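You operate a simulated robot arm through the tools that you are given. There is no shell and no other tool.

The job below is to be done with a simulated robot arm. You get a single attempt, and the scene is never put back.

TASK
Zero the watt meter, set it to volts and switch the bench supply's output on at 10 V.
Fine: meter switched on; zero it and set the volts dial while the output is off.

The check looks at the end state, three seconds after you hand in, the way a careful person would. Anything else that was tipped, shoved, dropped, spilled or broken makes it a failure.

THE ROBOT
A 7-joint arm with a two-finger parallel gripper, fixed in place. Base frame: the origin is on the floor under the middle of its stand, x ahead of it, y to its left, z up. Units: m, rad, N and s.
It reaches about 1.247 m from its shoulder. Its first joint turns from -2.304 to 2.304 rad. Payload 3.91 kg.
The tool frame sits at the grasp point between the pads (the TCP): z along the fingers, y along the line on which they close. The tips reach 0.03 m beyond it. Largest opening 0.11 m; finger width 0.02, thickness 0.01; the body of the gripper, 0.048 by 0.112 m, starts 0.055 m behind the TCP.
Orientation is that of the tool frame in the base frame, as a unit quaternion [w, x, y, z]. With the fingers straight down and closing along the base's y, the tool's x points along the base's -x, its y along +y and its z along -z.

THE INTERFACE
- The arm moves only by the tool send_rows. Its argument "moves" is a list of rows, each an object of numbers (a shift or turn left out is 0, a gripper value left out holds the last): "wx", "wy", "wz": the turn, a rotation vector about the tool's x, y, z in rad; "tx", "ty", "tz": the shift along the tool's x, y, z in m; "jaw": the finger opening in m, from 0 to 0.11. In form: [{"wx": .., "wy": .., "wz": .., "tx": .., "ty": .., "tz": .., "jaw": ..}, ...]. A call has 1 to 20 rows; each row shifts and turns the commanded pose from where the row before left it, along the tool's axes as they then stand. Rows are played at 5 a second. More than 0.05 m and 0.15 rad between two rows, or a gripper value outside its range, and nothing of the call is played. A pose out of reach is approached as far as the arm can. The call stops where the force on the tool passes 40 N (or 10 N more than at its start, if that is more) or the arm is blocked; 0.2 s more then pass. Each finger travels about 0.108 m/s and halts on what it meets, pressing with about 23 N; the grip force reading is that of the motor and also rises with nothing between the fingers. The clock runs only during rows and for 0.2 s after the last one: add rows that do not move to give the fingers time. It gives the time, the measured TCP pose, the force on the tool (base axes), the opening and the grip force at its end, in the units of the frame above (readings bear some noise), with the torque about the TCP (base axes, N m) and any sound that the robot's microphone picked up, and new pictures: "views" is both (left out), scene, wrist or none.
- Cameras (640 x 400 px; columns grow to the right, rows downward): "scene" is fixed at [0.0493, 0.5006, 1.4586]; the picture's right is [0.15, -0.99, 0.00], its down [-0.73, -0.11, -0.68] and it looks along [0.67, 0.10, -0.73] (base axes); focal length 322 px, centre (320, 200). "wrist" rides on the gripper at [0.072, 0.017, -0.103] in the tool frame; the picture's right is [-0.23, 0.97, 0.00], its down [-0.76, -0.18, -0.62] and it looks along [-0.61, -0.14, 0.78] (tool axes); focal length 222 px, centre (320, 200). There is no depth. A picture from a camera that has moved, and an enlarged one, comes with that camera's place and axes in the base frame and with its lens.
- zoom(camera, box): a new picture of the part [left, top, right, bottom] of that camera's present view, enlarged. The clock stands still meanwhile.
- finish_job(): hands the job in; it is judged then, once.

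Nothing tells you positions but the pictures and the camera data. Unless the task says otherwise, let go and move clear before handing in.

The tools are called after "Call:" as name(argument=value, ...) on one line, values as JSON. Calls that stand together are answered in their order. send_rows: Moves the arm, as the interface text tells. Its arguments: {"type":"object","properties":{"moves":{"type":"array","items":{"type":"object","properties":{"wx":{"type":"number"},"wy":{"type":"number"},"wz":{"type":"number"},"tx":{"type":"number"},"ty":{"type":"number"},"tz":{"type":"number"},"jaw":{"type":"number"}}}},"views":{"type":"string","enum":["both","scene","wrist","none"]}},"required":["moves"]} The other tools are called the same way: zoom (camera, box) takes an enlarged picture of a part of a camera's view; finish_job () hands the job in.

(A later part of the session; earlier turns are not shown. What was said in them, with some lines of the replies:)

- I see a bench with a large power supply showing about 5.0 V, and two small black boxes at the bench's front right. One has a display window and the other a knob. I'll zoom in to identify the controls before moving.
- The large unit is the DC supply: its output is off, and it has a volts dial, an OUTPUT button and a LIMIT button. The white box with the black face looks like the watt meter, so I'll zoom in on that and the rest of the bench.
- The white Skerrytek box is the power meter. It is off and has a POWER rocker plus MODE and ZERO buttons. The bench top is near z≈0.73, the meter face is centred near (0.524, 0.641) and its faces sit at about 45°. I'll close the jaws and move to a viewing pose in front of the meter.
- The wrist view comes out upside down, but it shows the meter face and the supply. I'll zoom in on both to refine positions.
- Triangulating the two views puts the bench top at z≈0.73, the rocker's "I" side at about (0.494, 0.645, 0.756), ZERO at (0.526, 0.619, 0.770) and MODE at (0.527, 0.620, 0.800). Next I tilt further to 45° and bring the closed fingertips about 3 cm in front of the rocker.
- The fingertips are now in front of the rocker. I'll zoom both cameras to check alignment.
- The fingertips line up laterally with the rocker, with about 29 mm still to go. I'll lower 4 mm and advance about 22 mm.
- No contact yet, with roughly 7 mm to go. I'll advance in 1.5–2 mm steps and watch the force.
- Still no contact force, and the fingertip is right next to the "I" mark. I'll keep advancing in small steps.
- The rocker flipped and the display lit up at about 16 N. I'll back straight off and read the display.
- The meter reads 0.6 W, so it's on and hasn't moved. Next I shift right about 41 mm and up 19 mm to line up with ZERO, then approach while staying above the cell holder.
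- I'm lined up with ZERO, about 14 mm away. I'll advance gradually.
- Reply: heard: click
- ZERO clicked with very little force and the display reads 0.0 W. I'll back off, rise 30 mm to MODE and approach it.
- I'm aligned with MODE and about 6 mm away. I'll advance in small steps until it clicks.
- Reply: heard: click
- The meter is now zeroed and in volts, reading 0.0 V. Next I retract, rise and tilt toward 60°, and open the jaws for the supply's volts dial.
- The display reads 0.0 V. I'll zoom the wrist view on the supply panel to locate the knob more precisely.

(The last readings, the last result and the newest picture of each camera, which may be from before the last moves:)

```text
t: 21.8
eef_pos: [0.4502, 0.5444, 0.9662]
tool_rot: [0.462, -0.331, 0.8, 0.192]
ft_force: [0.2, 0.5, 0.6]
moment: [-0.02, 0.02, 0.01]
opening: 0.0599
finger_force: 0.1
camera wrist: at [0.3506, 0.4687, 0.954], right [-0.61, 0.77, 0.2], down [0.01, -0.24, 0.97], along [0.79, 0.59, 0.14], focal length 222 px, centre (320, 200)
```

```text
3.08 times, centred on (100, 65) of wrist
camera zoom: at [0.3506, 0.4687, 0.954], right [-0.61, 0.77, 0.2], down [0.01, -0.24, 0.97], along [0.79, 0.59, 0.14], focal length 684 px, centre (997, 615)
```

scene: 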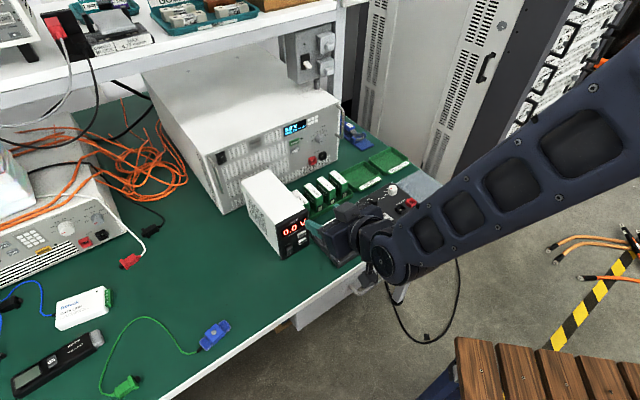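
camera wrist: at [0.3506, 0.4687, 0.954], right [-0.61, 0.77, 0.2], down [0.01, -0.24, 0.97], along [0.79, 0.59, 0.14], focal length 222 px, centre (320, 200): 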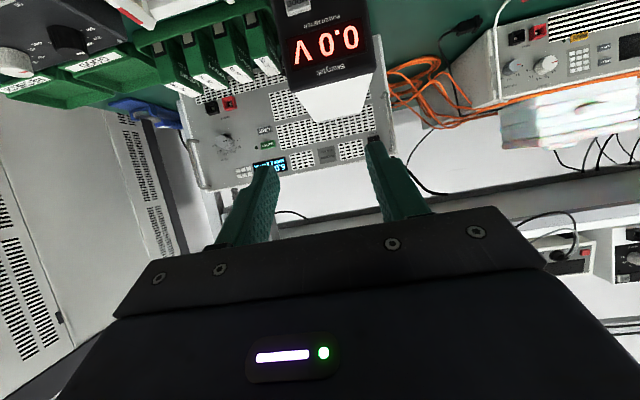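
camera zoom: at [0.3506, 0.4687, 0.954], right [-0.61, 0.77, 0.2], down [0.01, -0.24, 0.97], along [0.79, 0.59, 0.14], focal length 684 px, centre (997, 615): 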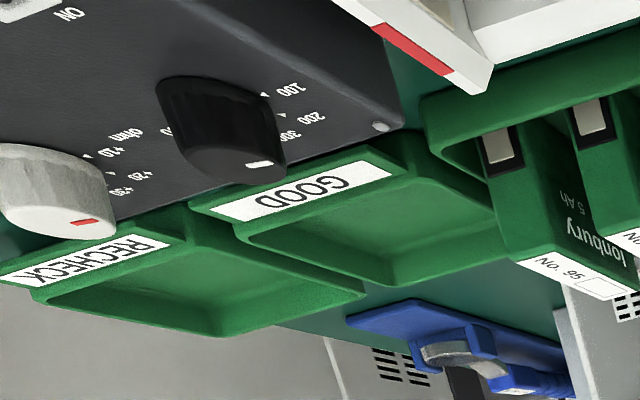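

The knob cap is at about (0.848, 0.619, 0.858), roughly 35 mm across and 17 mm deep. The dial steps are about 36° apart, clockwise from 5 V to 10 V. I'll slide right, then forward to a staging point about 8 cm in front of the knob.

Call:
send_rows(moves=[{"ty": -0.0457}, {"ty": -0.0457}, {"ty": -0.0457}, {"ty": -0.0457}, {"ty": -0.0458}, {"tx": -0.008, "tz": 0.0328}, {"tx": -0.008, "tz": 0.0328}, {"tx": -0.008, "tz": 0.0328}, {"tx": -0.008, "tz": 0.0328}, {"tx": -0.008, "tz": 0.0328}, {"tx": -0.008, "tz": 0.0328}, {"tx": -0.008, "tz": 0.0328}, {}])

Call:
zoom(camera="wrist", box=[200, 60, 440, 210])

Call:
zoom(camera="scene", box=[275, 110, 415, 200])

```text
t: 24.6
eef_pos: [0.7741, 0.5451, 0.8986]
tool_rot: [0.461, -0.332, 0.8, 0.192]
ft_force: [0.8, 0.1, 0.1]
moment: [-0.01, 0.0, -0.03]
opening: 0.0598
finger_force: 0.1
camera wrist: at [0.6735, 0.4681, 0.8873], right [-0.61, 0.77, 0.2], down [0.01, -0.24, 0.97], along [0.79, 0.59, 0.13], focal length 222 px, centre (320, 200)
```

scene: 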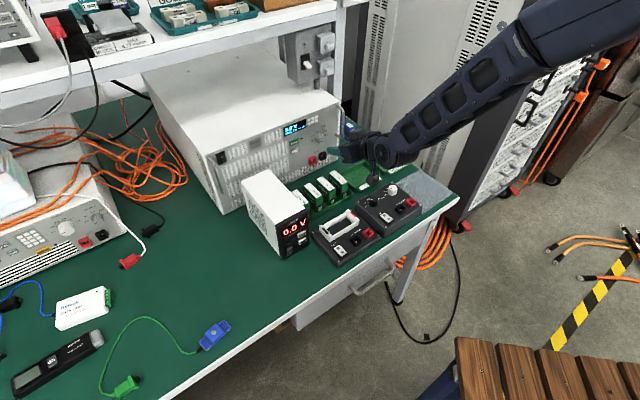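
wrist: 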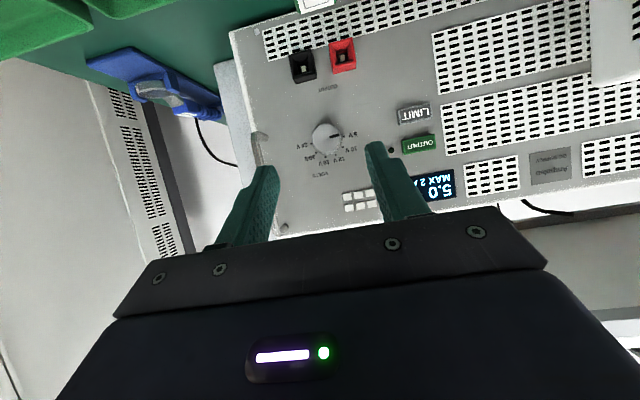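

```text
2.67 times, centred on (320, 135) of wrist
camera zoom: at [0.6735, 0.4681, 0.8873], right [-0.61, 0.77, 0.2], down [0.01, -0.24, 0.97], along [0.79, 0.59, 0.13], focal length 592 px, centre (320, 373)
```

zoom: 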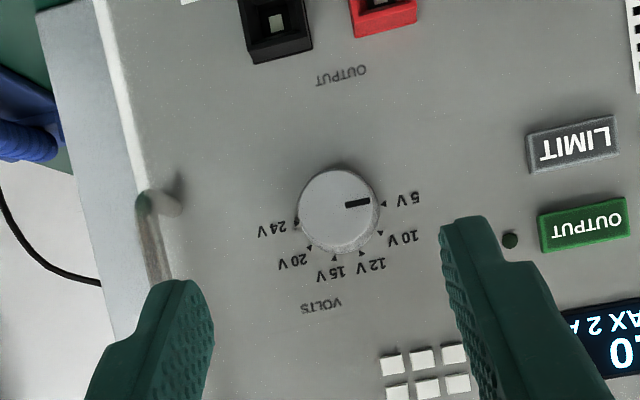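

```text
4.44 times, centred on (345, 155) of scene
camera zoom: at [0.0493, 0.5006, 1.4586], right [0.15, -0.99, 0.0], down [-0.73, -0.11, -0.68], along [0.67, 0.1, -0.73], focal length 1429 px, centre (209, 400)
```

zoom: 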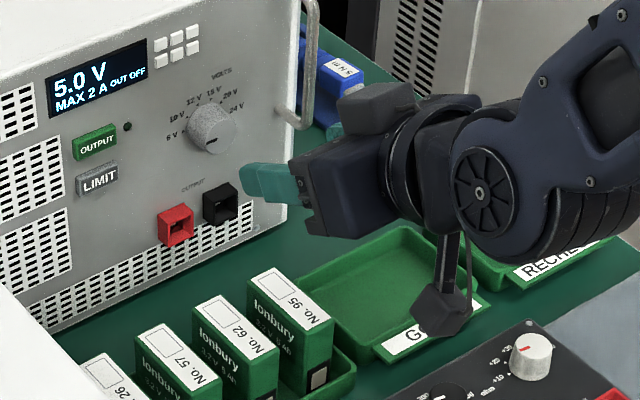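

I have a clear view of the dial: the pointer is at 5 V and the steps are about 36° apart. I'll lower to knob height and move forward with the fingers straddling the knob, stopping about 25 mm short to check.

Call:
send_rows(moves=[{"tx": 0.0139, "tz": 0.008, "ty": 0.001}, {"tx": 0.0138, "tz": 0.008, "ty": 0.001}, {"tx": -0.01, "tz": 0.0173}, {"tx": -0.01, "tz": 0.0173}, {"tx": -0.01, "tz": 0.0173}, {}])

Call:
zoom(camera="wrist", box=[200, 60, 440, 210])

Call:
zoom(camera="scene", box=[275, 110, 395, 185])

```text
t: 26.0
eef_pos: [0.8142, 0.5879, 0.8664]
tool_rot: [0.462, -0.332, 0.8, 0.192]
ft_force: [-0.2, -0.3, 0.4]
moment: [0.04, -0.01, 0.02]
opening: 0.0603
finger_force: 0.0
camera wrist: at [0.7138, 0.5111, 0.8559], right [-0.61, 0.77, 0.2], down [0.01, -0.24, 0.97], along [0.79, 0.59, 0.14], focal length 222 px, centre (320, 200)
```

scene: 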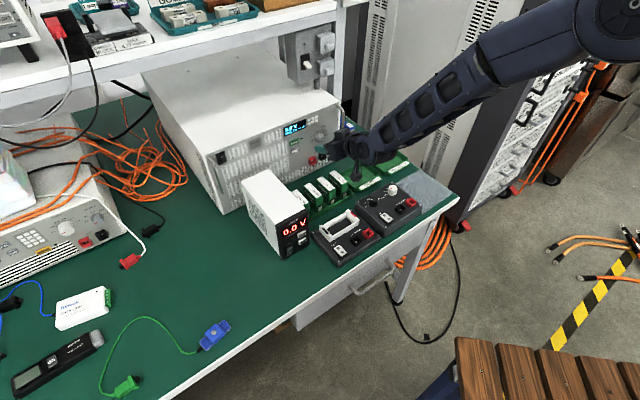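
wrist: 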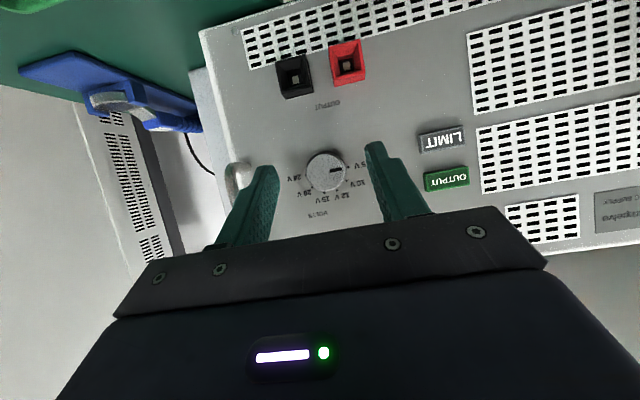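

```text
2.67 times, centred on (320, 135) of wrist
camera zoom: at [0.7138, 0.5111, 0.8559], right [-0.61, 0.77, 0.2], down [0.01, -0.24, 0.97], along [0.79, 0.59, 0.14], focal length 592 px, centre (320, 373)
```

zoom: 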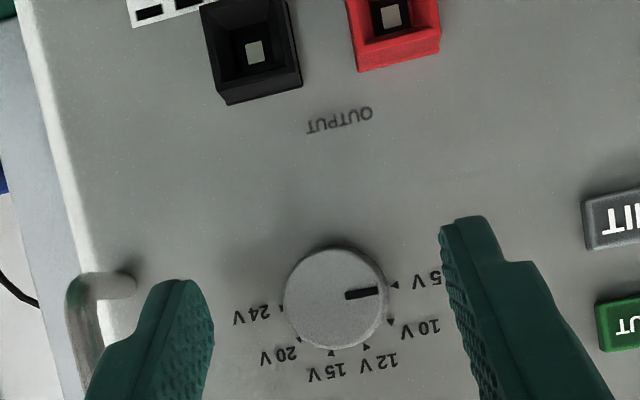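

```text
5.33 times, centred on (335, 148) of scene
camera zoom: at [0.0493, 0.5006, 1.4586], right [0.15, -0.99, 0.0], down [-0.73, -0.11, -0.68], along [0.67, 0.1, -0.73], focal length 1714 px, centre (240, 480)
```

zoom: 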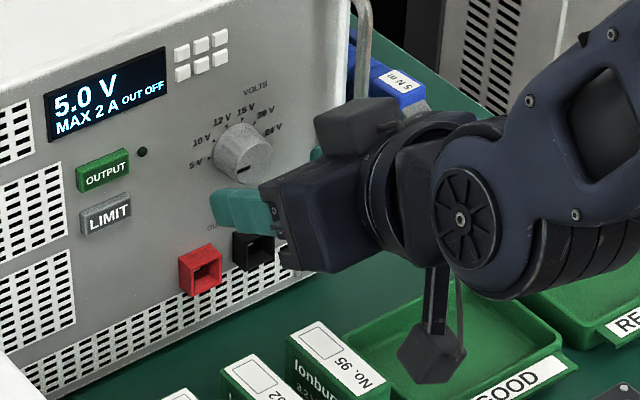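

The knob cap sits at F≈1.039 m along the approach axis, with the panel at about 1.05. The fingers are centred on it, so I'll move forward 20 mm and then creep in.

Call:
send_rows(moves=[{"tx": -0.0025, "tz": 0.0043}, {"tx": -0.0025, "tz": 0.0043}, {"tx": -0.0025, "tz": 0.0043}, {"tx": -0.0025, "tz": 0.0043}, {}], views="wrist")

Call:
zoom(camera="wrist", box=[200, 90, 440, 240])

Call:
zoom(camera="scene", box=[285, 110, 365, 160])

```text
t: 27.2
eef_pos: [0.8294, 0.6017, 0.8665]
tool_rot: [0.462, -0.332, 0.8, 0.192]
ft_force: [1.1, 0.6, -0.5]
moment: [0.0, -0.04, -0.02]
opening: 0.0605
finger_force: 0.0
camera wrist: at [0.7281, 0.5254, 0.8559], right [-0.61, 0.77, 0.2], down [0.01, -0.24, 0.97], along [0.79, 0.59, 0.14], focal length 222 px, centre (320, 200)
```

wrist: 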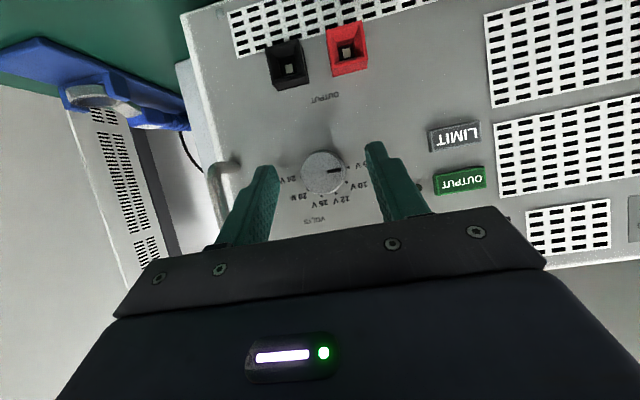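

```text
2.67 times, centred on (320, 165) of wrist
camera zoom: at [0.7281, 0.5254, 0.8559], right [-0.61, 0.77, 0.2], down [0.01, -0.24, 0.97], along [0.79, 0.59, 0.14], focal length 592 px, centre (320, 293)
```

zoom: 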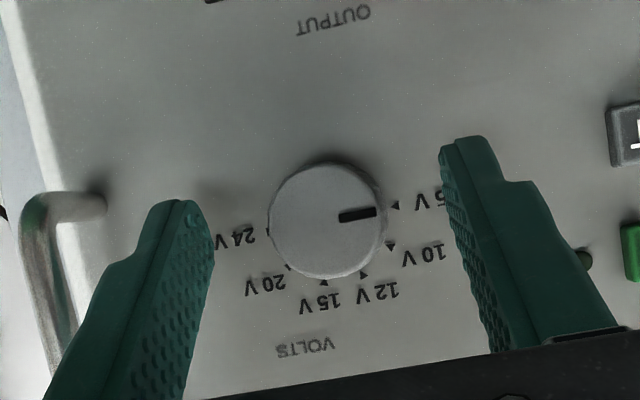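

```text
8.00 times, centred on (325, 135) of scene
camera zoom: at [0.0493, 0.5006, 1.4586], right [0.15, -0.99, 0.0], down [-0.73, -0.11, -0.68], along [0.67, 0.1, -0.73], focal length 2572 px, centre (280, 720)
```

zoom: 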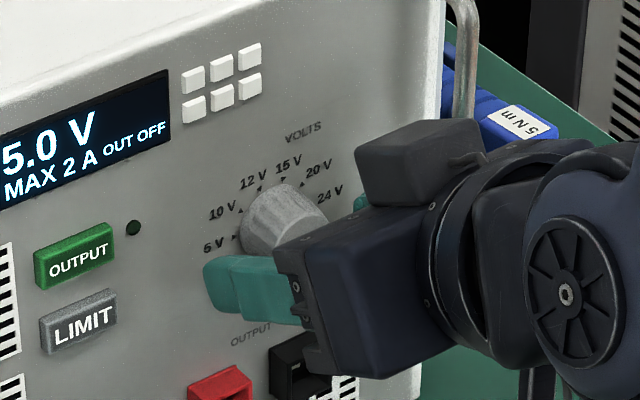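

Call:
send_rows(moves=[{"tx": -0.00075, "tz": 0.0013}, {"tx": -0.00075, "tz": 0.0013}, {}], views="none")

```text
t: 28.0
eef_pos: [0.8309, 0.6035, 0.8662]
tool_rot: [0.462, -0.332, 0.8, 0.192]
ft_force: [0.3, -1.1, 0.5]
moment: [0.04, 0.0, 0.01]
opening: 0.0601
finger_force: 0.2
```

Call:
send_rows(moves=[{"tx": -0.00075, "tz": 0.0013}, {"tx": -0.00075, "tz": 0.0013}, {}], views="none")

Call:
zoom(camera="wrist", box=[200, 90, 440, 240])

Call:
zoom(camera="scene", box=[285, 110, 365, 160])

```text
t: 28.8
eef_pos: [0.8319, 0.6067, 0.8672]
tool_rot: [0.462, -0.332, 0.8, 0.192]
ft_force: [0.7, 0.1, 0.0]
moment: [-0.02, 0.04, 0.0]
opening: 0.06
finger_force: 0.1
```

```text
2.67 times, centred on (320, 165) of wrist
camera zoom: at [0.7322, 0.5299, 0.8558], right [-0.61, 0.77, 0.2], down [0.01, -0.24, 0.97], along [0.79, 0.59, 0.13], focal length 592 px, centre (320, 293)
```

zoom: 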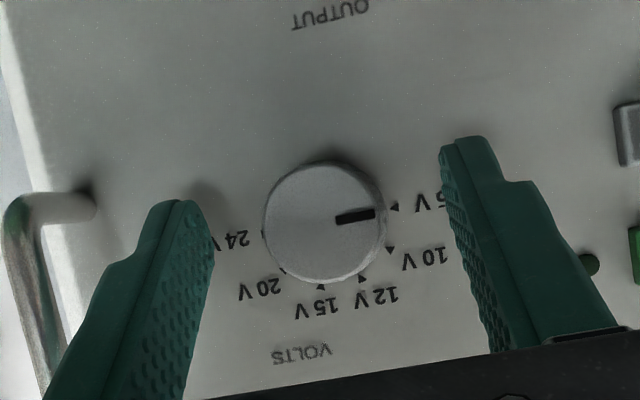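

```text
8.00 times, centred on (325, 135) of scene
camera zoom: at [0.0493, 0.5006, 1.4586], right [0.15, -0.99, 0.0], down [-0.73, -0.11, -0.68], along [0.67, 0.1, -0.73], focal length 2572 px, centre (280, 720)
```

zoom: 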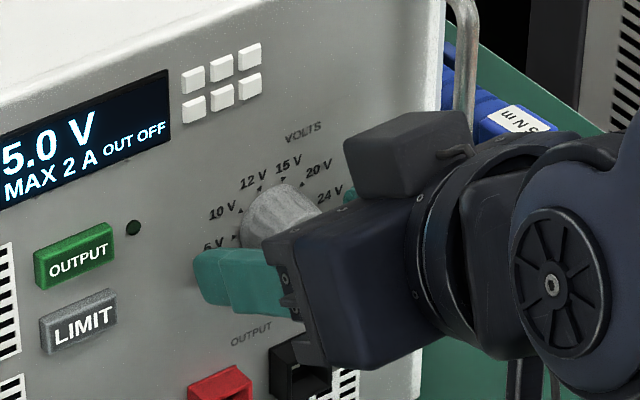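

Call:
send_rows(moves=[{"tx": -0.00075, "tz": 0.0013}, {"tx": -0.00075, "tz": 0.0013}, {}], views="none")

```text
t: 29.6
eef_pos: [0.8338, 0.6066, 0.8667]
tool_rot: [0.462, -0.331, 0.8, 0.191]
ft_force: [-19.8, -19.3, 4.0]
moment: [-0.08, -0.04, -0.56]
opening: 0.0602
finger_force: 0.1
```

The fingertips touched the panel. I'll back off 3 mm and close on the knob.

Call:
send_rows(moves=[{"tx": 0.0015, "tz": -0.0026}, {"tx": 0.0004, "tz": -0.0007}, {"jaw": 0.045}, {"jaw": 0.036}, {"jaw": 0.024}, {"jaw": 0.018}, {}, {}], views="wrist")

Call:
zoom(camera="wrist", box=[200, 90, 440, 240])

Call:
zoom(camera="scene", box=[285, 110, 365, 160])

```text
t: 31.4
eef_pos: [0.8318, 0.6067, 0.8674]
tool_rot: [0.462, -0.332, 0.8, 0.191]
ft_force: [-2.4, 6.0, 0.7]
moment: [0.11, -0.07, 0.17]
opening: 0.0294
finger_force: 44.7
camera wrist: at [0.7316, 0.5296, 0.8561], right [-0.61, 0.77, 0.2], down [0.01, -0.24, 0.97], along [0.79, 0.59, 0.14], focal length 222 px, centre (320, 200)
```

wrist: 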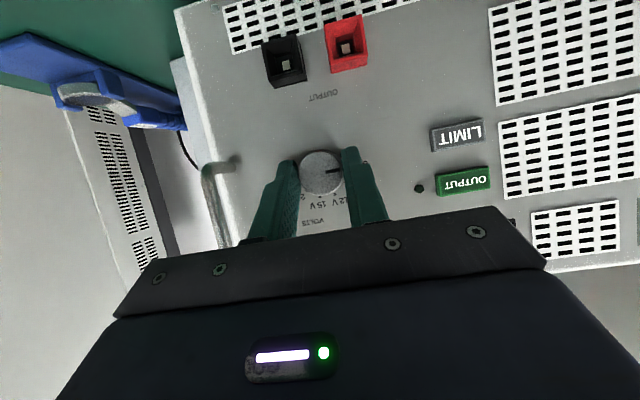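

```text
2.67 times, centred on (320, 165) of wrist
camera zoom: at [0.7316, 0.5296, 0.8561], right [-0.61, 0.77, 0.2], down [0.01, -0.24, 0.97], along [0.79, 0.59, 0.14], focal length 592 px, centre (320, 293)
```

zoom: 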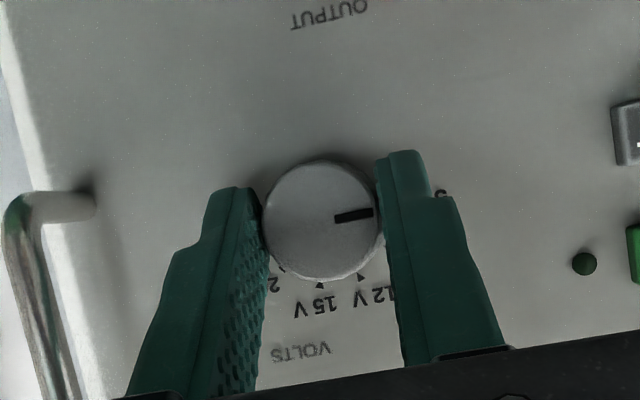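

```text
8.00 times, centred on (325, 135) of scene
camera zoom: at [0.0493, 0.5006, 1.4586], right [0.15, -0.99, 0.0], down [-0.73, -0.11, -0.68], along [0.67, 0.1, -0.73], focal length 2572 px, centre (280, 720)
```

zoom: 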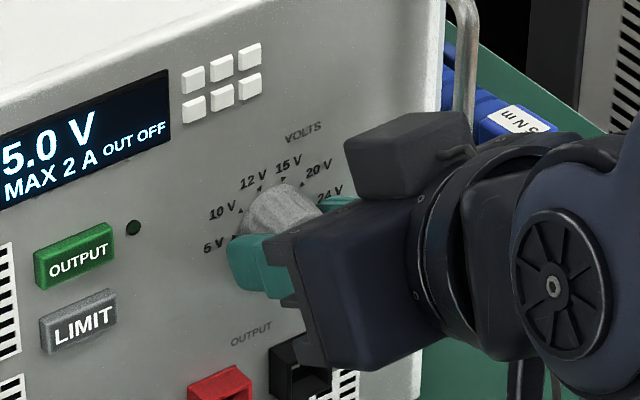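

The knob is gripped with a 29 mm opening. I'll turn it clockwise about its own axis, in stages, and check along the way.

Call:
send_rows(moves=[{"wx": -0.05, "wz": 0.0866, "ty": -0.0009}, {"wx": -0.05, "wz": 0.0866, "ty": -0.0009}, {"wx": -0.05, "wz": 0.0866, "ty": -0.0009}, {}], views="none")

Call:
zoom(camera="wrist", box=[200, 90, 440, 240])

Call:
zoom(camera="scene", box=[285, 110, 365, 160])

```text
t: 32.4
eef_pos: [0.8337, 0.6042, 0.8668]
tool_rot: [0.407, -0.259, 0.82, 0.309]
ft_force: [-5.2, 7.5, 4.7]
moment: [0.67, -0.48, 0.1]
opening: 0.0291
finger_force: 45.2
```

```text
2.67 times, centred on (320, 165) of wrist
camera zoom: at [0.7316, 0.5296, 0.8613], right [-0.54, 0.7, 0.48], down [0.21, -0.44, 0.88], along [0.82, 0.57, 0.09], focal length 592 px, centre (320, 293)
```

zoom: 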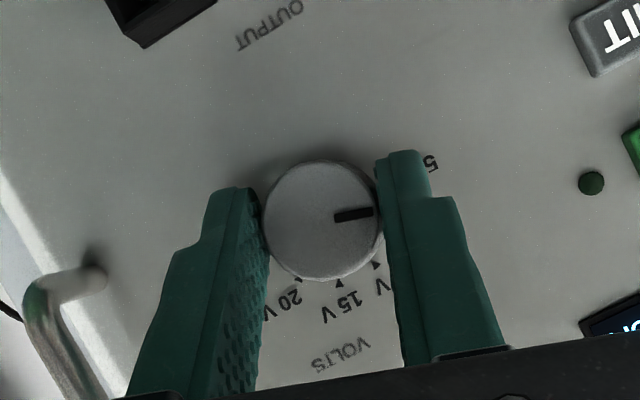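

```text
8.00 times, centred on (325, 135) of scene
camera zoom: at [0.0493, 0.5006, 1.4586], right [0.15, -0.99, 0.0], down [-0.73, -0.11, -0.68], along [0.67, 0.1, -0.73], focal length 2572 px, centre (280, 720)
```

zoom: 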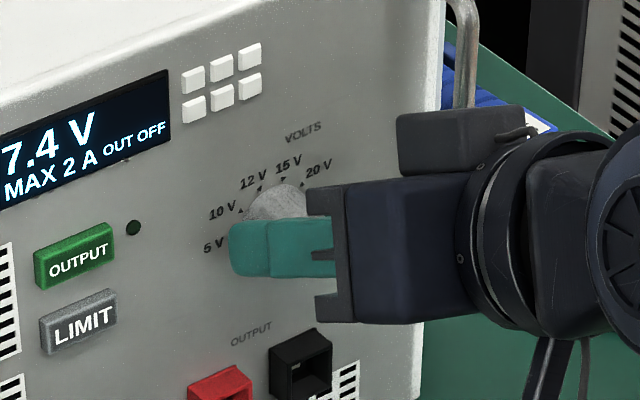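

The dial is turning and now shows 7.4 V, so it's continuous. I'll continue nearly to 10 V.

Call:
send_rows(moves=[{"wx": -0.05, "wz": 0.0866, "ty": -0.0009}, {"wx": -0.05, "wz": 0.0866, "ty": -0.0009}, {"wx": -0.05, "wz": 0.0866, "ty": -0.0009}, {}], views="none")

Call:
zoom(camera="scene", box=[285, 110, 365, 160])

Call:
zoom(camera="wrist", box=[200, 90, 440, 240])

```text
t: 33.4
eef_pos: [0.836, 0.6024, 0.8661]
tool_rot: [0.344, -0.181, 0.821, 0.419]
ft_force: [-5.4, 11.4, 7.5]
moment: [0.42, -0.24, 0.14]
opening: 0.0293
finger_force: 45.0
```

```text
8.00 times, centred on (325, 135) of scene
camera zoom: at [0.0493, 0.5006, 1.4586], right [0.15, -0.99, 0.0], down [-0.73, -0.11, -0.68], along [0.67, 0.1, -0.73], focal length 2572 px, centre (280, 720)
```

zoom: 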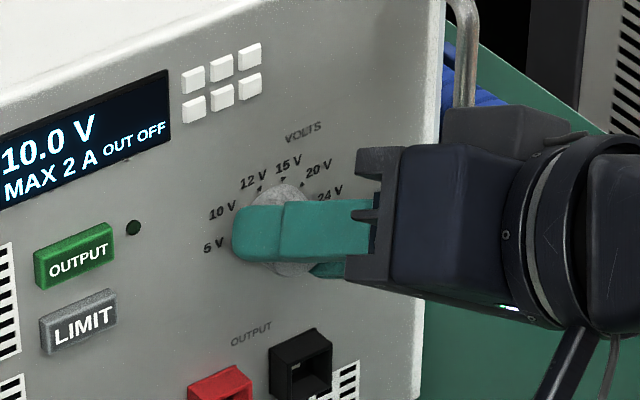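

```text
2.67 times, centred on (320, 165) of wrist
camera zoom: at [0.7327, 0.5284, 0.8664], right [-0.41, 0.57, 0.71], down [0.38, -0.6, 0.7], along [0.83, 0.56, 0.03], focal length 592 px, centre (320, 293)
```

zoom: 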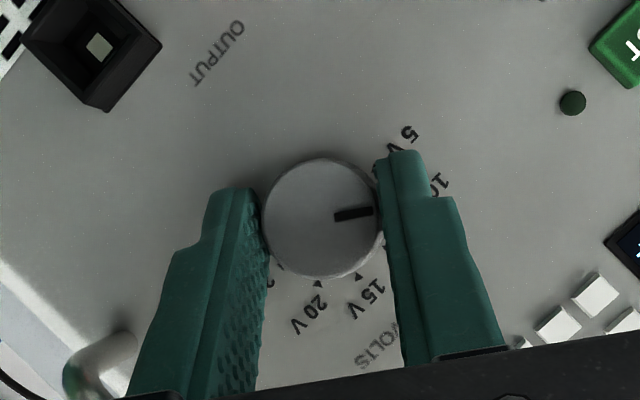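

The display reads 10.0 V with the output still off. I'll open the jaws gently and check that the setting holds before backing out.

Call:
send_rows(moves=[{"jaw": 0.034}, {"jaw": 0.045}, {"jaw": 0.055}, {}], views="none")

Call:
zoom(camera="scene", box=[285, 110, 365, 160])

Call:
zoom(camera="wrist", box=[200, 90, 440, 240])

```text
t: 34.4
eef_pos: [0.8355, 0.6032, 0.8665]
tool_rot: [0.343, -0.18, 0.821, 0.419]
ft_force: [0.1, 0.4, -0.2]
moment: [-0.02, -0.03, 0.01]
opening: 0.055
finger_force: 0.1
```

```text
8.00 times, centred on (325, 135) of scene
camera zoom: at [0.0493, 0.5006, 1.4586], right [0.15, -0.99, 0.0], down [-0.73, -0.11, -0.68], along [0.67, 0.1, -0.73], focal length 2572 px, centre (280, 720)
```

zoom: 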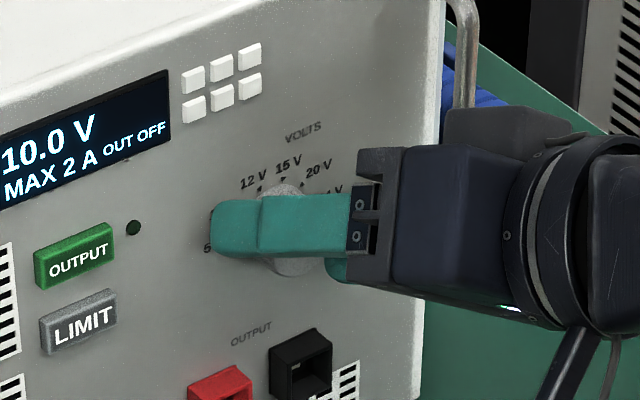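

```text
2.67 times, centred on (320, 165) of wrist
camera zoom: at [0.7332, 0.528, 0.8659], right [-0.41, 0.57, 0.71], down [0.38, -0.6, 0.7], along [0.83, 0.56, 0.03], focal length 592 px, centre (320, 293)
```

zoom: 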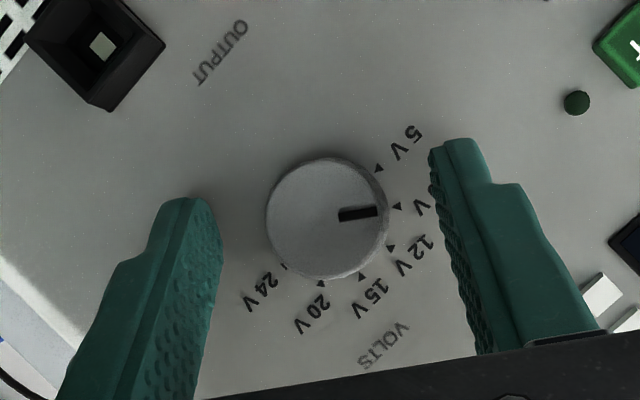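

10.0 V holds after release. I'll back straight out, undo the roll, close the jaws and rise before lining up with OUTPUT.

Call:
send_rows(moves=[{"tx": 0.005, "tz": -0.0087}, {"tx": 0.01, "tz": -0.0173}, {"tx": 0.0125, "tz": -0.02165}, {"tx": 0.0125, "tz": -0.02165}, {"wx": 0.06, "wz": -0.1039, "jaw": 0.0}, {"wx": 0.06, "wz": -0.1039}, {"wx": 0.06, "wz": -0.1039}, {"wx": 0.06, "wz": -0.1039}, {"wx": 0.06, "wz": -0.1039}, {"tx": -0.026, "tz": -0.015}, {"tx": -0.026, "tz": -0.015}, {"wy": 0.1309, "ty": 0.03}, {"wy": 0.1309, "ty": 0.03}, {"ty": 0.032}, {}])

Call:
zoom(camera="wrist", box=[220, 40, 460, 190])

Call:
zoom(camera="scene", box=[265, 100, 385, 175])

```text
t: 37.6
eef_pos: [0.7148, 0.6105, 0.9264]
tool_rot: [0.354, -0.354, 0.853, 0.147]
ft_force: [-0.3, -0.5, -0.2]
moment: [0.01, 0.01, 0.02]
opening: 0.0
finger_force: 23.0
camera wrist: at [0.6152, 0.5349, 0.9484], right [-0.58, 0.8, 0.16], down [0.19, -0.06, 0.98], along [0.79, 0.59, -0.12], focal length 222 px, centre (320, 200)
```

scene: 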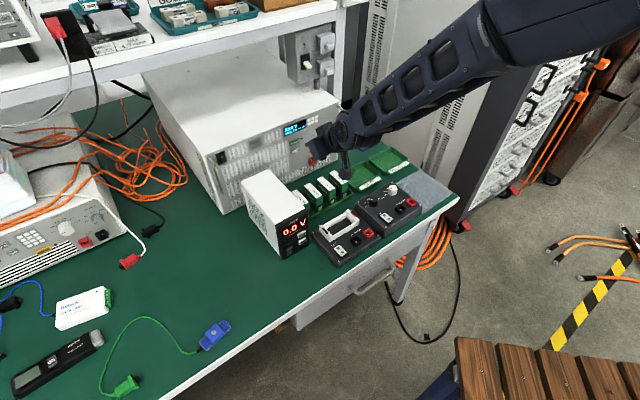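
wrist: 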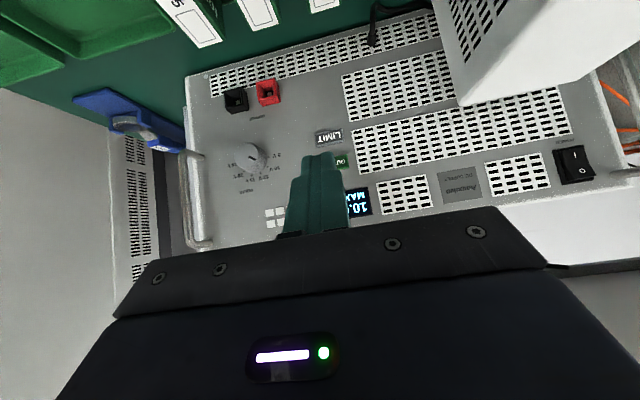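

```text
2.67 times, centred on (340, 115) of wrist
camera zoom: at [0.6152, 0.5349, 0.9484], right [-0.58, 0.8, 0.16], down [0.19, -0.06, 0.98], along [0.79, 0.59, -0.12], focal length 592 px, centre (267, 427)
```

zoom: 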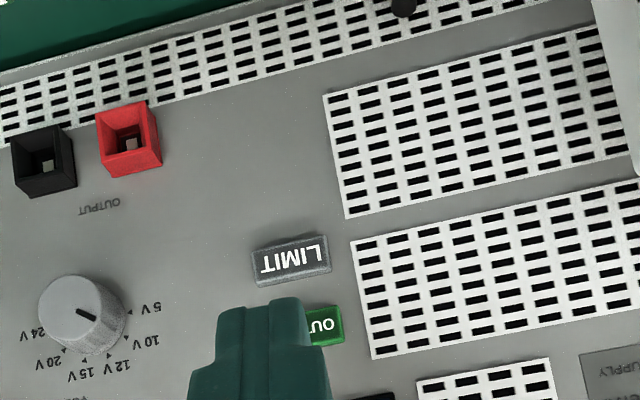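

```text
5.33 times, centred on (325, 138) of scene
camera zoom: at [0.0493, 0.5006, 1.4586], right [0.15, -0.99, 0.0], down [-0.73, -0.11, -0.68], along [0.67, 0.1, -0.73], focal length 1714 px, centre (293, 533)
```

zoom: 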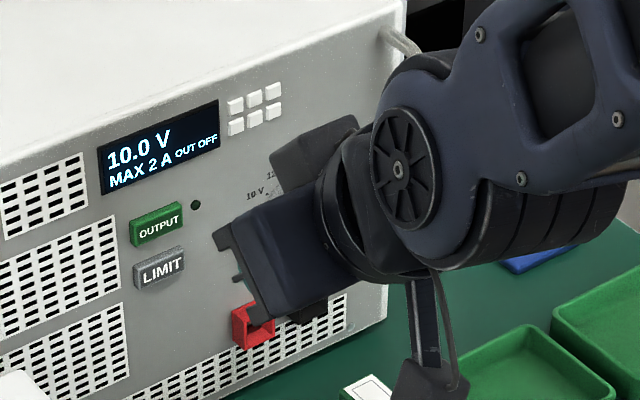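

Dial set, OUTPUT is next. The OUTPUT button centre is at about L=-0.070, z≈0.887. I'll lower and move forward to roughly 15 mm short of it.

Call:
send_rows(moves=[{"tx": 0.018, "tz": 0.018, "ty": 0.0038}, {"tx": -0.0106, "tz": 0.0106}, {"tx": -0.0106, "tz": 0.0106}, {"tx": -0.0106, "tz": 0.0106}, {"tx": -0.0106, "tz": 0.0106}, {}])

Call:
zoom(camera="wrist", box=[220, 60, 460, 210])

Call:
zoom(camera="scene", box=[275, 110, 355, 160])

```text
t: 39.0
eef_pos: [0.7543, 0.6558, 0.899]
tool_rot: [0.353, -0.354, 0.854, 0.146]
ft_force: [0.2, -0.3, 0.5]
moment: [0.02, -0.02, 0.02]
opening: 0.0
finger_force: 23.0
camera wrist: at [0.6548, 0.5803, 0.9217], right [-0.58, 0.8, 0.16], down [0.19, -0.06, 0.98], along [0.79, 0.59, -0.12], focal length 222 px, centre (320, 200)
```

scene: 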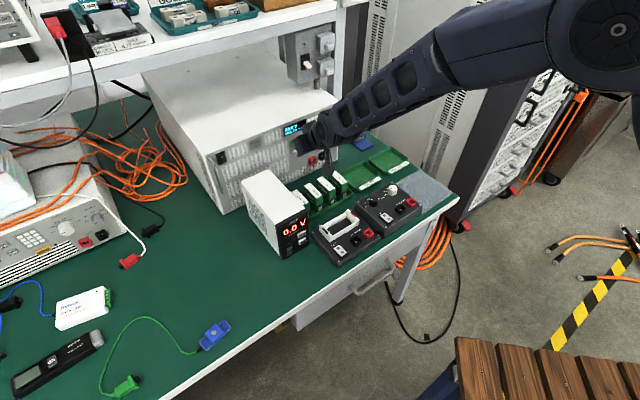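
wrist: 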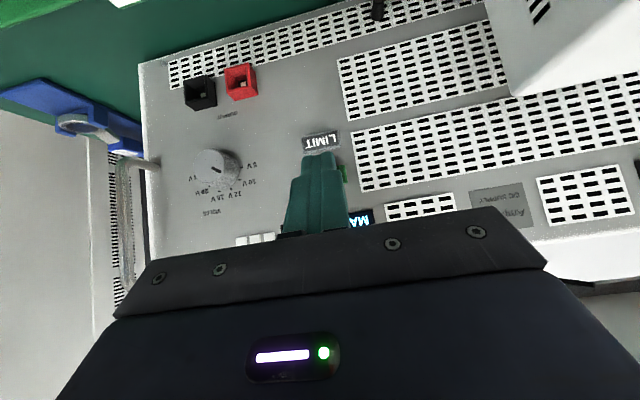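

```text
2.67 times, centred on (340, 135) of wrist
camera zoom: at [0.6548, 0.5803, 0.9217], right [-0.58, 0.8, 0.16], down [0.19, -0.06, 0.98], along [0.79, 0.59, -0.12], focal length 592 px, centre (267, 373)
```

zoom: 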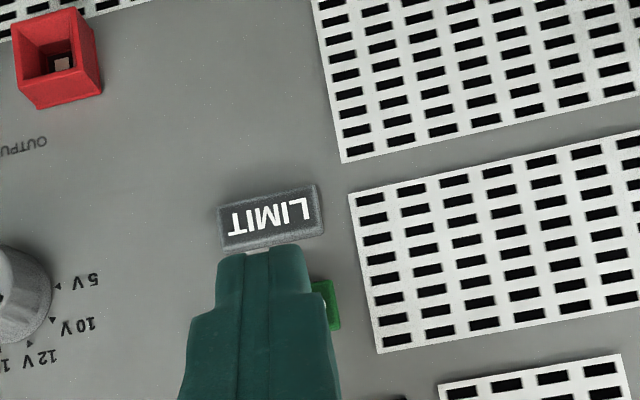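

```text
8.00 times, centred on (315, 135) of scene
camera zoom: at [0.0493, 0.5006, 1.4586], right [0.15, -0.99, 0.0], down [-0.73, -0.11, -0.68], along [0.67, 0.1, -0.73], focal length 2572 px, centre (360, 720)
```

zoom: 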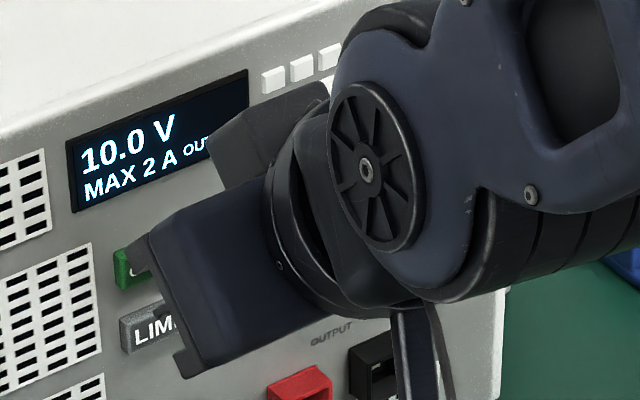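

The fingertip is level with OUTPUT (z≈0.884) and clear above LIMIT. I'll advance gradually and watch for the click.

Call:
send_rows(moves=[{"tx": -0.0028, "tz": 0.0028}, {"tx": -0.0028, "tz": 0.0028}, {"tx": -0.0021, "tz": 0.0021}, {"tx": -0.0011, "tz": 0.0011}, {}], views="none")

Call:
zoom(camera="wrist", box=[220, 60, 460, 210])

```text
t: 40.2
eef_pos: [0.7628, 0.6639, 0.9004]
tool_rot: [0.354, -0.353, 0.854, 0.146]
ft_force: [-0.1, 0.5, -0.1]
moment: [-0.02, -0.01, -0.04]
opening: 0.0002
finger_force: 23.2
```

```text
2.67 times, centred on (340, 135) of wrist
camera zoom: at [0.6631, 0.5892, 0.9219], right [-0.58, 0.8, 0.16], down [0.19, -0.06, 0.98], along [0.79, 0.59, -0.12], focal length 592 px, centre (267, 373)
```

zoom: 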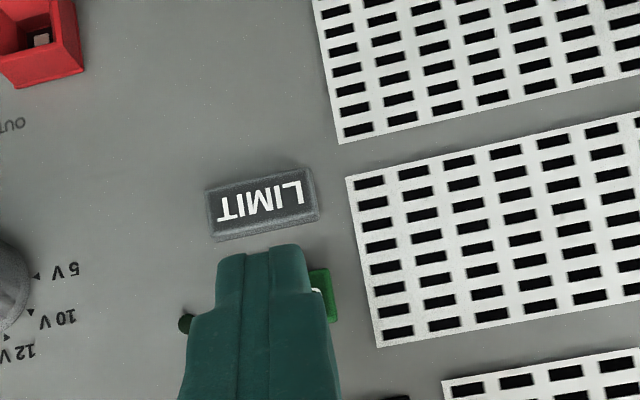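

Call:
send_rows(moves=[{"tx": -0.0011, "tz": 0.0011}, {"tx": -0.0011, "tz": 0.0011}, {}], views="none")

Call:
zoom(camera="scene", box=[275, 110, 355, 160])

```text
t: 41.0
eef_pos: [0.7652, 0.6657, 0.9001]
tool_rot: [0.354, -0.354, 0.853, 0.147]
ft_force: [-0.1, -0.1, -0.2]
moment: [-0.02, -0.01, 0.01]
opening: 0.0
finger_force: 23.4
```

```text
8.00 times, centred on (315, 135) of scene
camera zoom: at [0.0493, 0.5006, 1.4586], right [0.15, -0.99, 0.0], down [-0.73, -0.11, -0.68], along [0.67, 0.1, -0.73], focal length 2572 px, centre (360, 720)
```

zoom: 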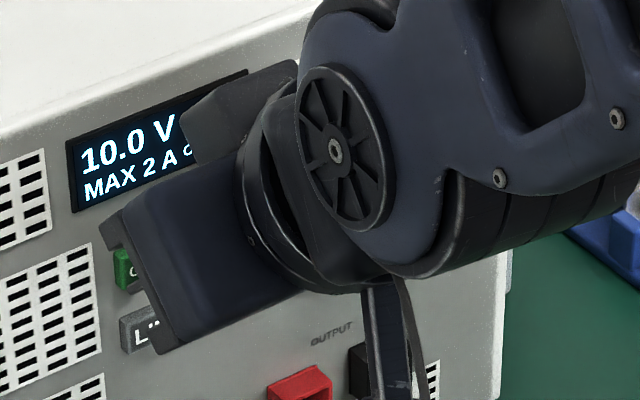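

Call:
send_rows(moves=[{"tx": -0.0011, "tz": 0.0011}, {}], views="none")

Call:
send_rows(moves=[{"tx": -0.0008, "tz": 0.0008}, {}], views="none")

```text
t: 41.6
eef_pos: [0.7665, 0.6687, 0.9001]
tool_rot: [0.354, -0.354, 0.853, 0.146]
ft_force: [0.2, -0.2, 0.2]
moment: [0.0, 0.01, -0.04]
opening: 0.0
finger_force: 23.1
```

```text
t: 42.2
eef_pos: [0.7665, 0.6696, 0.9009]
tool_rot: [0.354, -0.354, 0.854, 0.147]
ft_force: [0.3, 0.3, 0.2]
moment: [0.01, -0.04, 0.01]
opening: 0.0
finger_force: 22.6
```

Call:
send_rows(moves=[{"tx": -0.0008, "tz": 0.0008}, {}], views="none")

Call:
zoom(camera="wrist", box=[220, 60, 460, 210])

```text
t: 42.8
eef_pos: [0.7687, 0.6698, 0.9003]
tool_rot: [0.354, -0.354, 0.853, 0.147]
ft_force: [-1.0, 0.4, 0.1]
moment: [0.01, 0.01, 0.03]
opening: 0.0
finger_force: 22.5
```

```text
2.67 times, centred on (340, 135) of wrist
camera zoom: at [0.6684, 0.5942, 0.9218], right [-0.58, 0.8, 0.16], down [0.19, -0.06, 0.98], along [0.79, 0.59, -0.12], focal length 592 px, centre (267, 373)
```

zoom: 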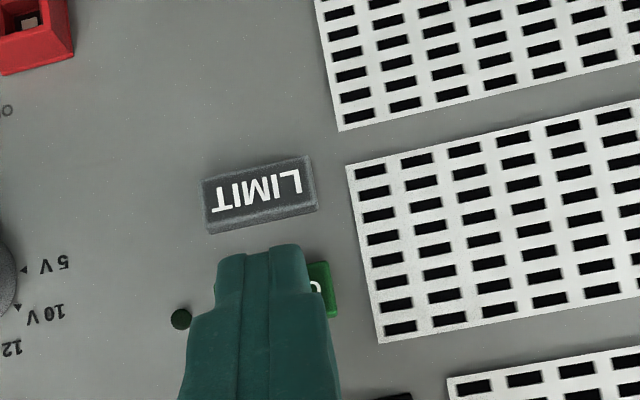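

Call:
send_rows(moves=[{"tx": -0.0008, "tz": 0.0008}, {}], views="none")

Call:
zoom(camera="scene", box=[275, 110, 355, 160])

```text
t: 43.4
eef_pos: [0.7671, 0.6701, 0.9009]
tool_rot: [0.353, -0.354, 0.854, 0.146]
ft_force: [-1.1, -0.5, 0.7]
moment: [0.04, 0.0, -0.01]
opening: 0.0
finger_force: 22.6
```

```text
8.00 times, centred on (315, 135) of scene
camera zoom: at [0.0493, 0.5006, 1.4586], right [0.15, -0.99, 0.0], down [-0.73, -0.11, -0.68], along [0.67, 0.1, -0.73], focal length 2572 px, centre (360, 720)
```

zoom: 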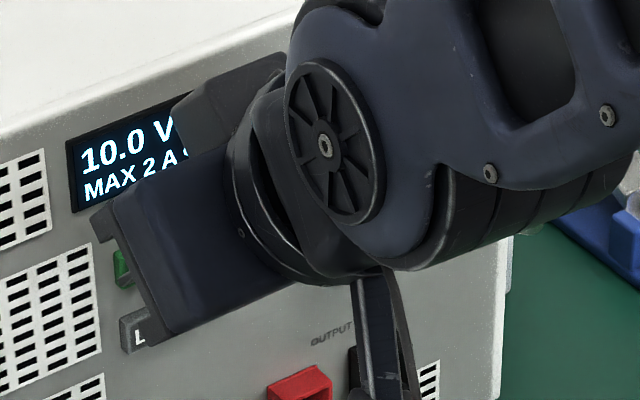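

Call:
send_rows(moves=[{"tx": -0.0008, "tz": 0.0008}, {}], views="none")

```text
t: 44.0
eef_pos: [0.7691, 0.6703, 0.8993]
tool_rot: [0.354, -0.354, 0.854, 0.146]
ft_force: [-1.4, -1.9, 1.0]
moment: [-0.02, -0.02, 0.0]
opening: 0.0
finger_force: 22.4
heard: click
```

It clicked. I'll back straight off and read the supply display, the LED and the meter.

Call:
send_rows(moves=[{"tx": 0.0053, "tz": -0.0053}, {"tx": 0.0141, "tz": -0.0141}, {"tx": 0.0212, "tz": -0.0212}, {"tx": 0.0212, "tz": -0.0212}, {"tx": -0.0212, "tz": -0.0212}, {"tx": -0.0212, "tz": -0.0212}, {"ty": -0.04}, {"ty": -0.04}, {"ty": -0.04}, {}])

Call:
zoom(camera="scene", box=[265, 105, 365, 170])

Call:
zoom(camera="scene", box=[235, 165, 345, 265])

```text
t: 46.2
eef_pos: [0.7921, 0.5246, 0.9612]
tool_rot: [0.354, -0.354, 0.853, 0.147]
ft_force: [0.1, 0.9, -0.9]
moment: [0.0, 0.01, -0.03]
opening: 0.0
finger_force: 22.8
camera wrist: at [0.6931, 0.4481, 0.9821], right [-0.58, 0.8, 0.16], down [0.19, -0.06, 0.98], along [0.79, 0.59, -0.12], focal length 222 px, centre (320, 200)
```

scene: 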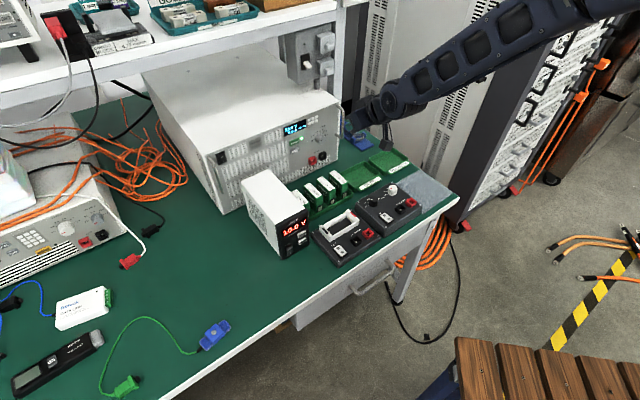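
wrist: 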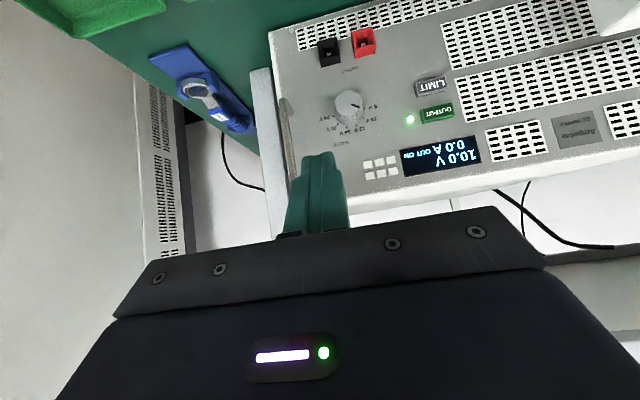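

```text
6.15 times, centred on (315, 138) of scene
camera zoom: at [0.0493, 0.5006, 1.4586], right [0.15, -0.99, 0.0], down [-0.73, -0.11, -0.68], along [0.67, 0.1, -0.73], focal length 1978 px, centre (351, 585)
```

zoom: 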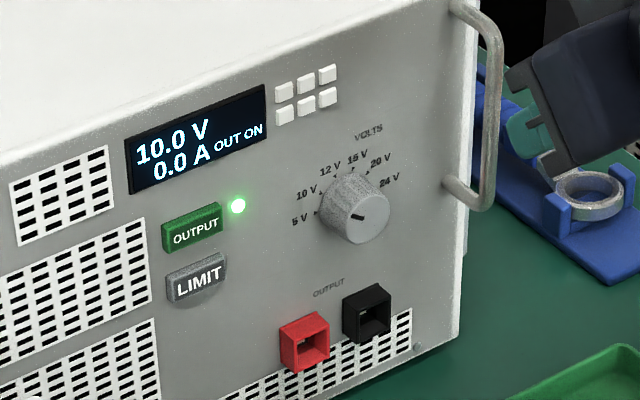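

```text
4.00 times, centred on (290, 215) of scene
camera zoom: at [0.0493, 0.5006, 1.4586], right [0.15, -0.99, 0.0], down [-0.73, -0.11, -0.68], along [0.67, 0.1, -0.73], focal length 1286 px, centre (440, 140)
```

zoom: 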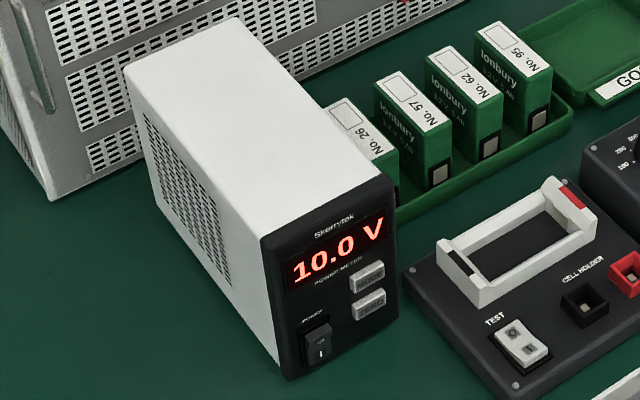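

The supply reads 10.0 V OUT ON with its LED lit, and the meter shows 10.0 V. Nothing looks disturbed. I'll move the arm further clear before handing in.

Call:
send_rows(moves=[{"tx": -0.02, "tz": -0.02}, {"tx": -0.02, "tz": -0.02}, {"tz": -0.04}, {"tz": -0.04}, {"tz": -0.04}, {"tz": -0.04}, {"tz": -0.04}, {}, {}])

Call:
zoom(camera="scene", box=[200, 100, 460, 270])

```text
t: 48.2
eef_pos: [0.693, 0.4235, 1.1589]
tool_rot: [0.354, -0.353, 0.854, 0.147]
ft_force: [0.7, -0.6, 0.7]
moment: [0.03, 0.0, 0.01]
opening: 0.0
finger_force: 22.9
camera wrist: at [0.5941, 0.3489, 1.1803], right [-0.58, 0.8, 0.16], down [0.19, -0.06, 0.98], along [0.79, 0.59, -0.12], focal length 222 px, centre (320, 200)
```

scene: 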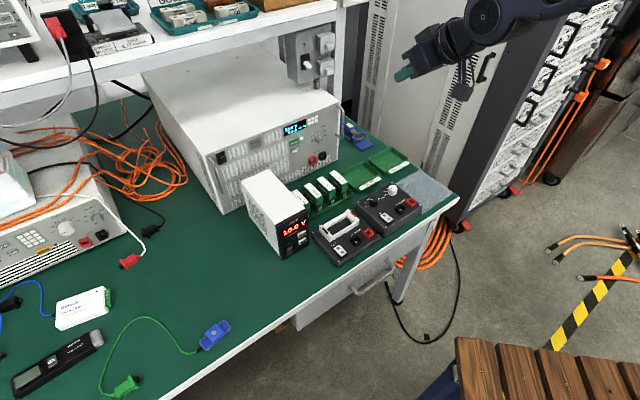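
wrist: 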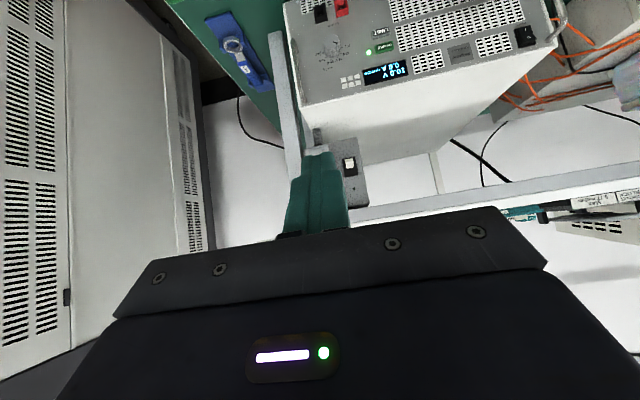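

```text
2.35 times, centred on (330, 185) of scene
camera zoom: at [0.0493, 0.5006, 1.4586], right [0.15, -0.99, 0.0], down [-0.73, -0.11, -0.68], along [0.67, 0.1, -0.73], focal length 756 px, centre (296, 235)
```

zoom: 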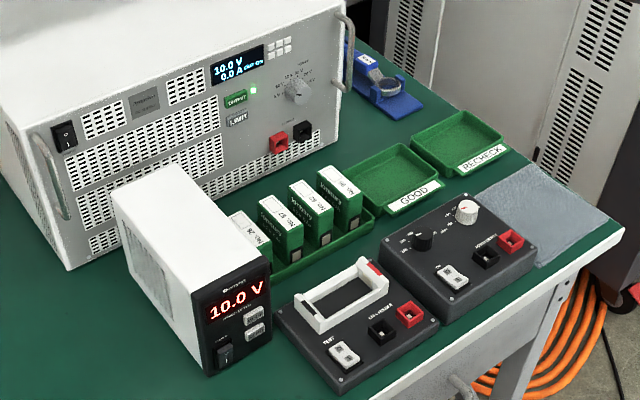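

The meter is on, zeroed and in volts, reading 10.0 V, and the supply shows 10.0 V with the output on. Nothing else on the bench has moved and the arm is clear, so I'm handing in.

Call:
finish_job()

```text
The job is handed in.
```

The job is done and handed in: the supply's output is on at 10.0 V and the meter reads 10.0 V.

- **Meter:** I switched it on at its POWER rocker. It read 0.6 W, so I zeroed it to 0.0 W, then set it to volts with one press of MODE.
- **Supply:** I turned the volts dial from 5 V to 10.0 V with the output still off, then pressed OUTPUT. Its display shows 10.0 V, 0.0 A and OUT ON, and its LED is lit.
- **Bench:** In the last pictures nothing had been moved or knocked over. While I lined up on the dial, the fingertips touched the supply's front panel at about 28 N. The arm is well clear of the bench.
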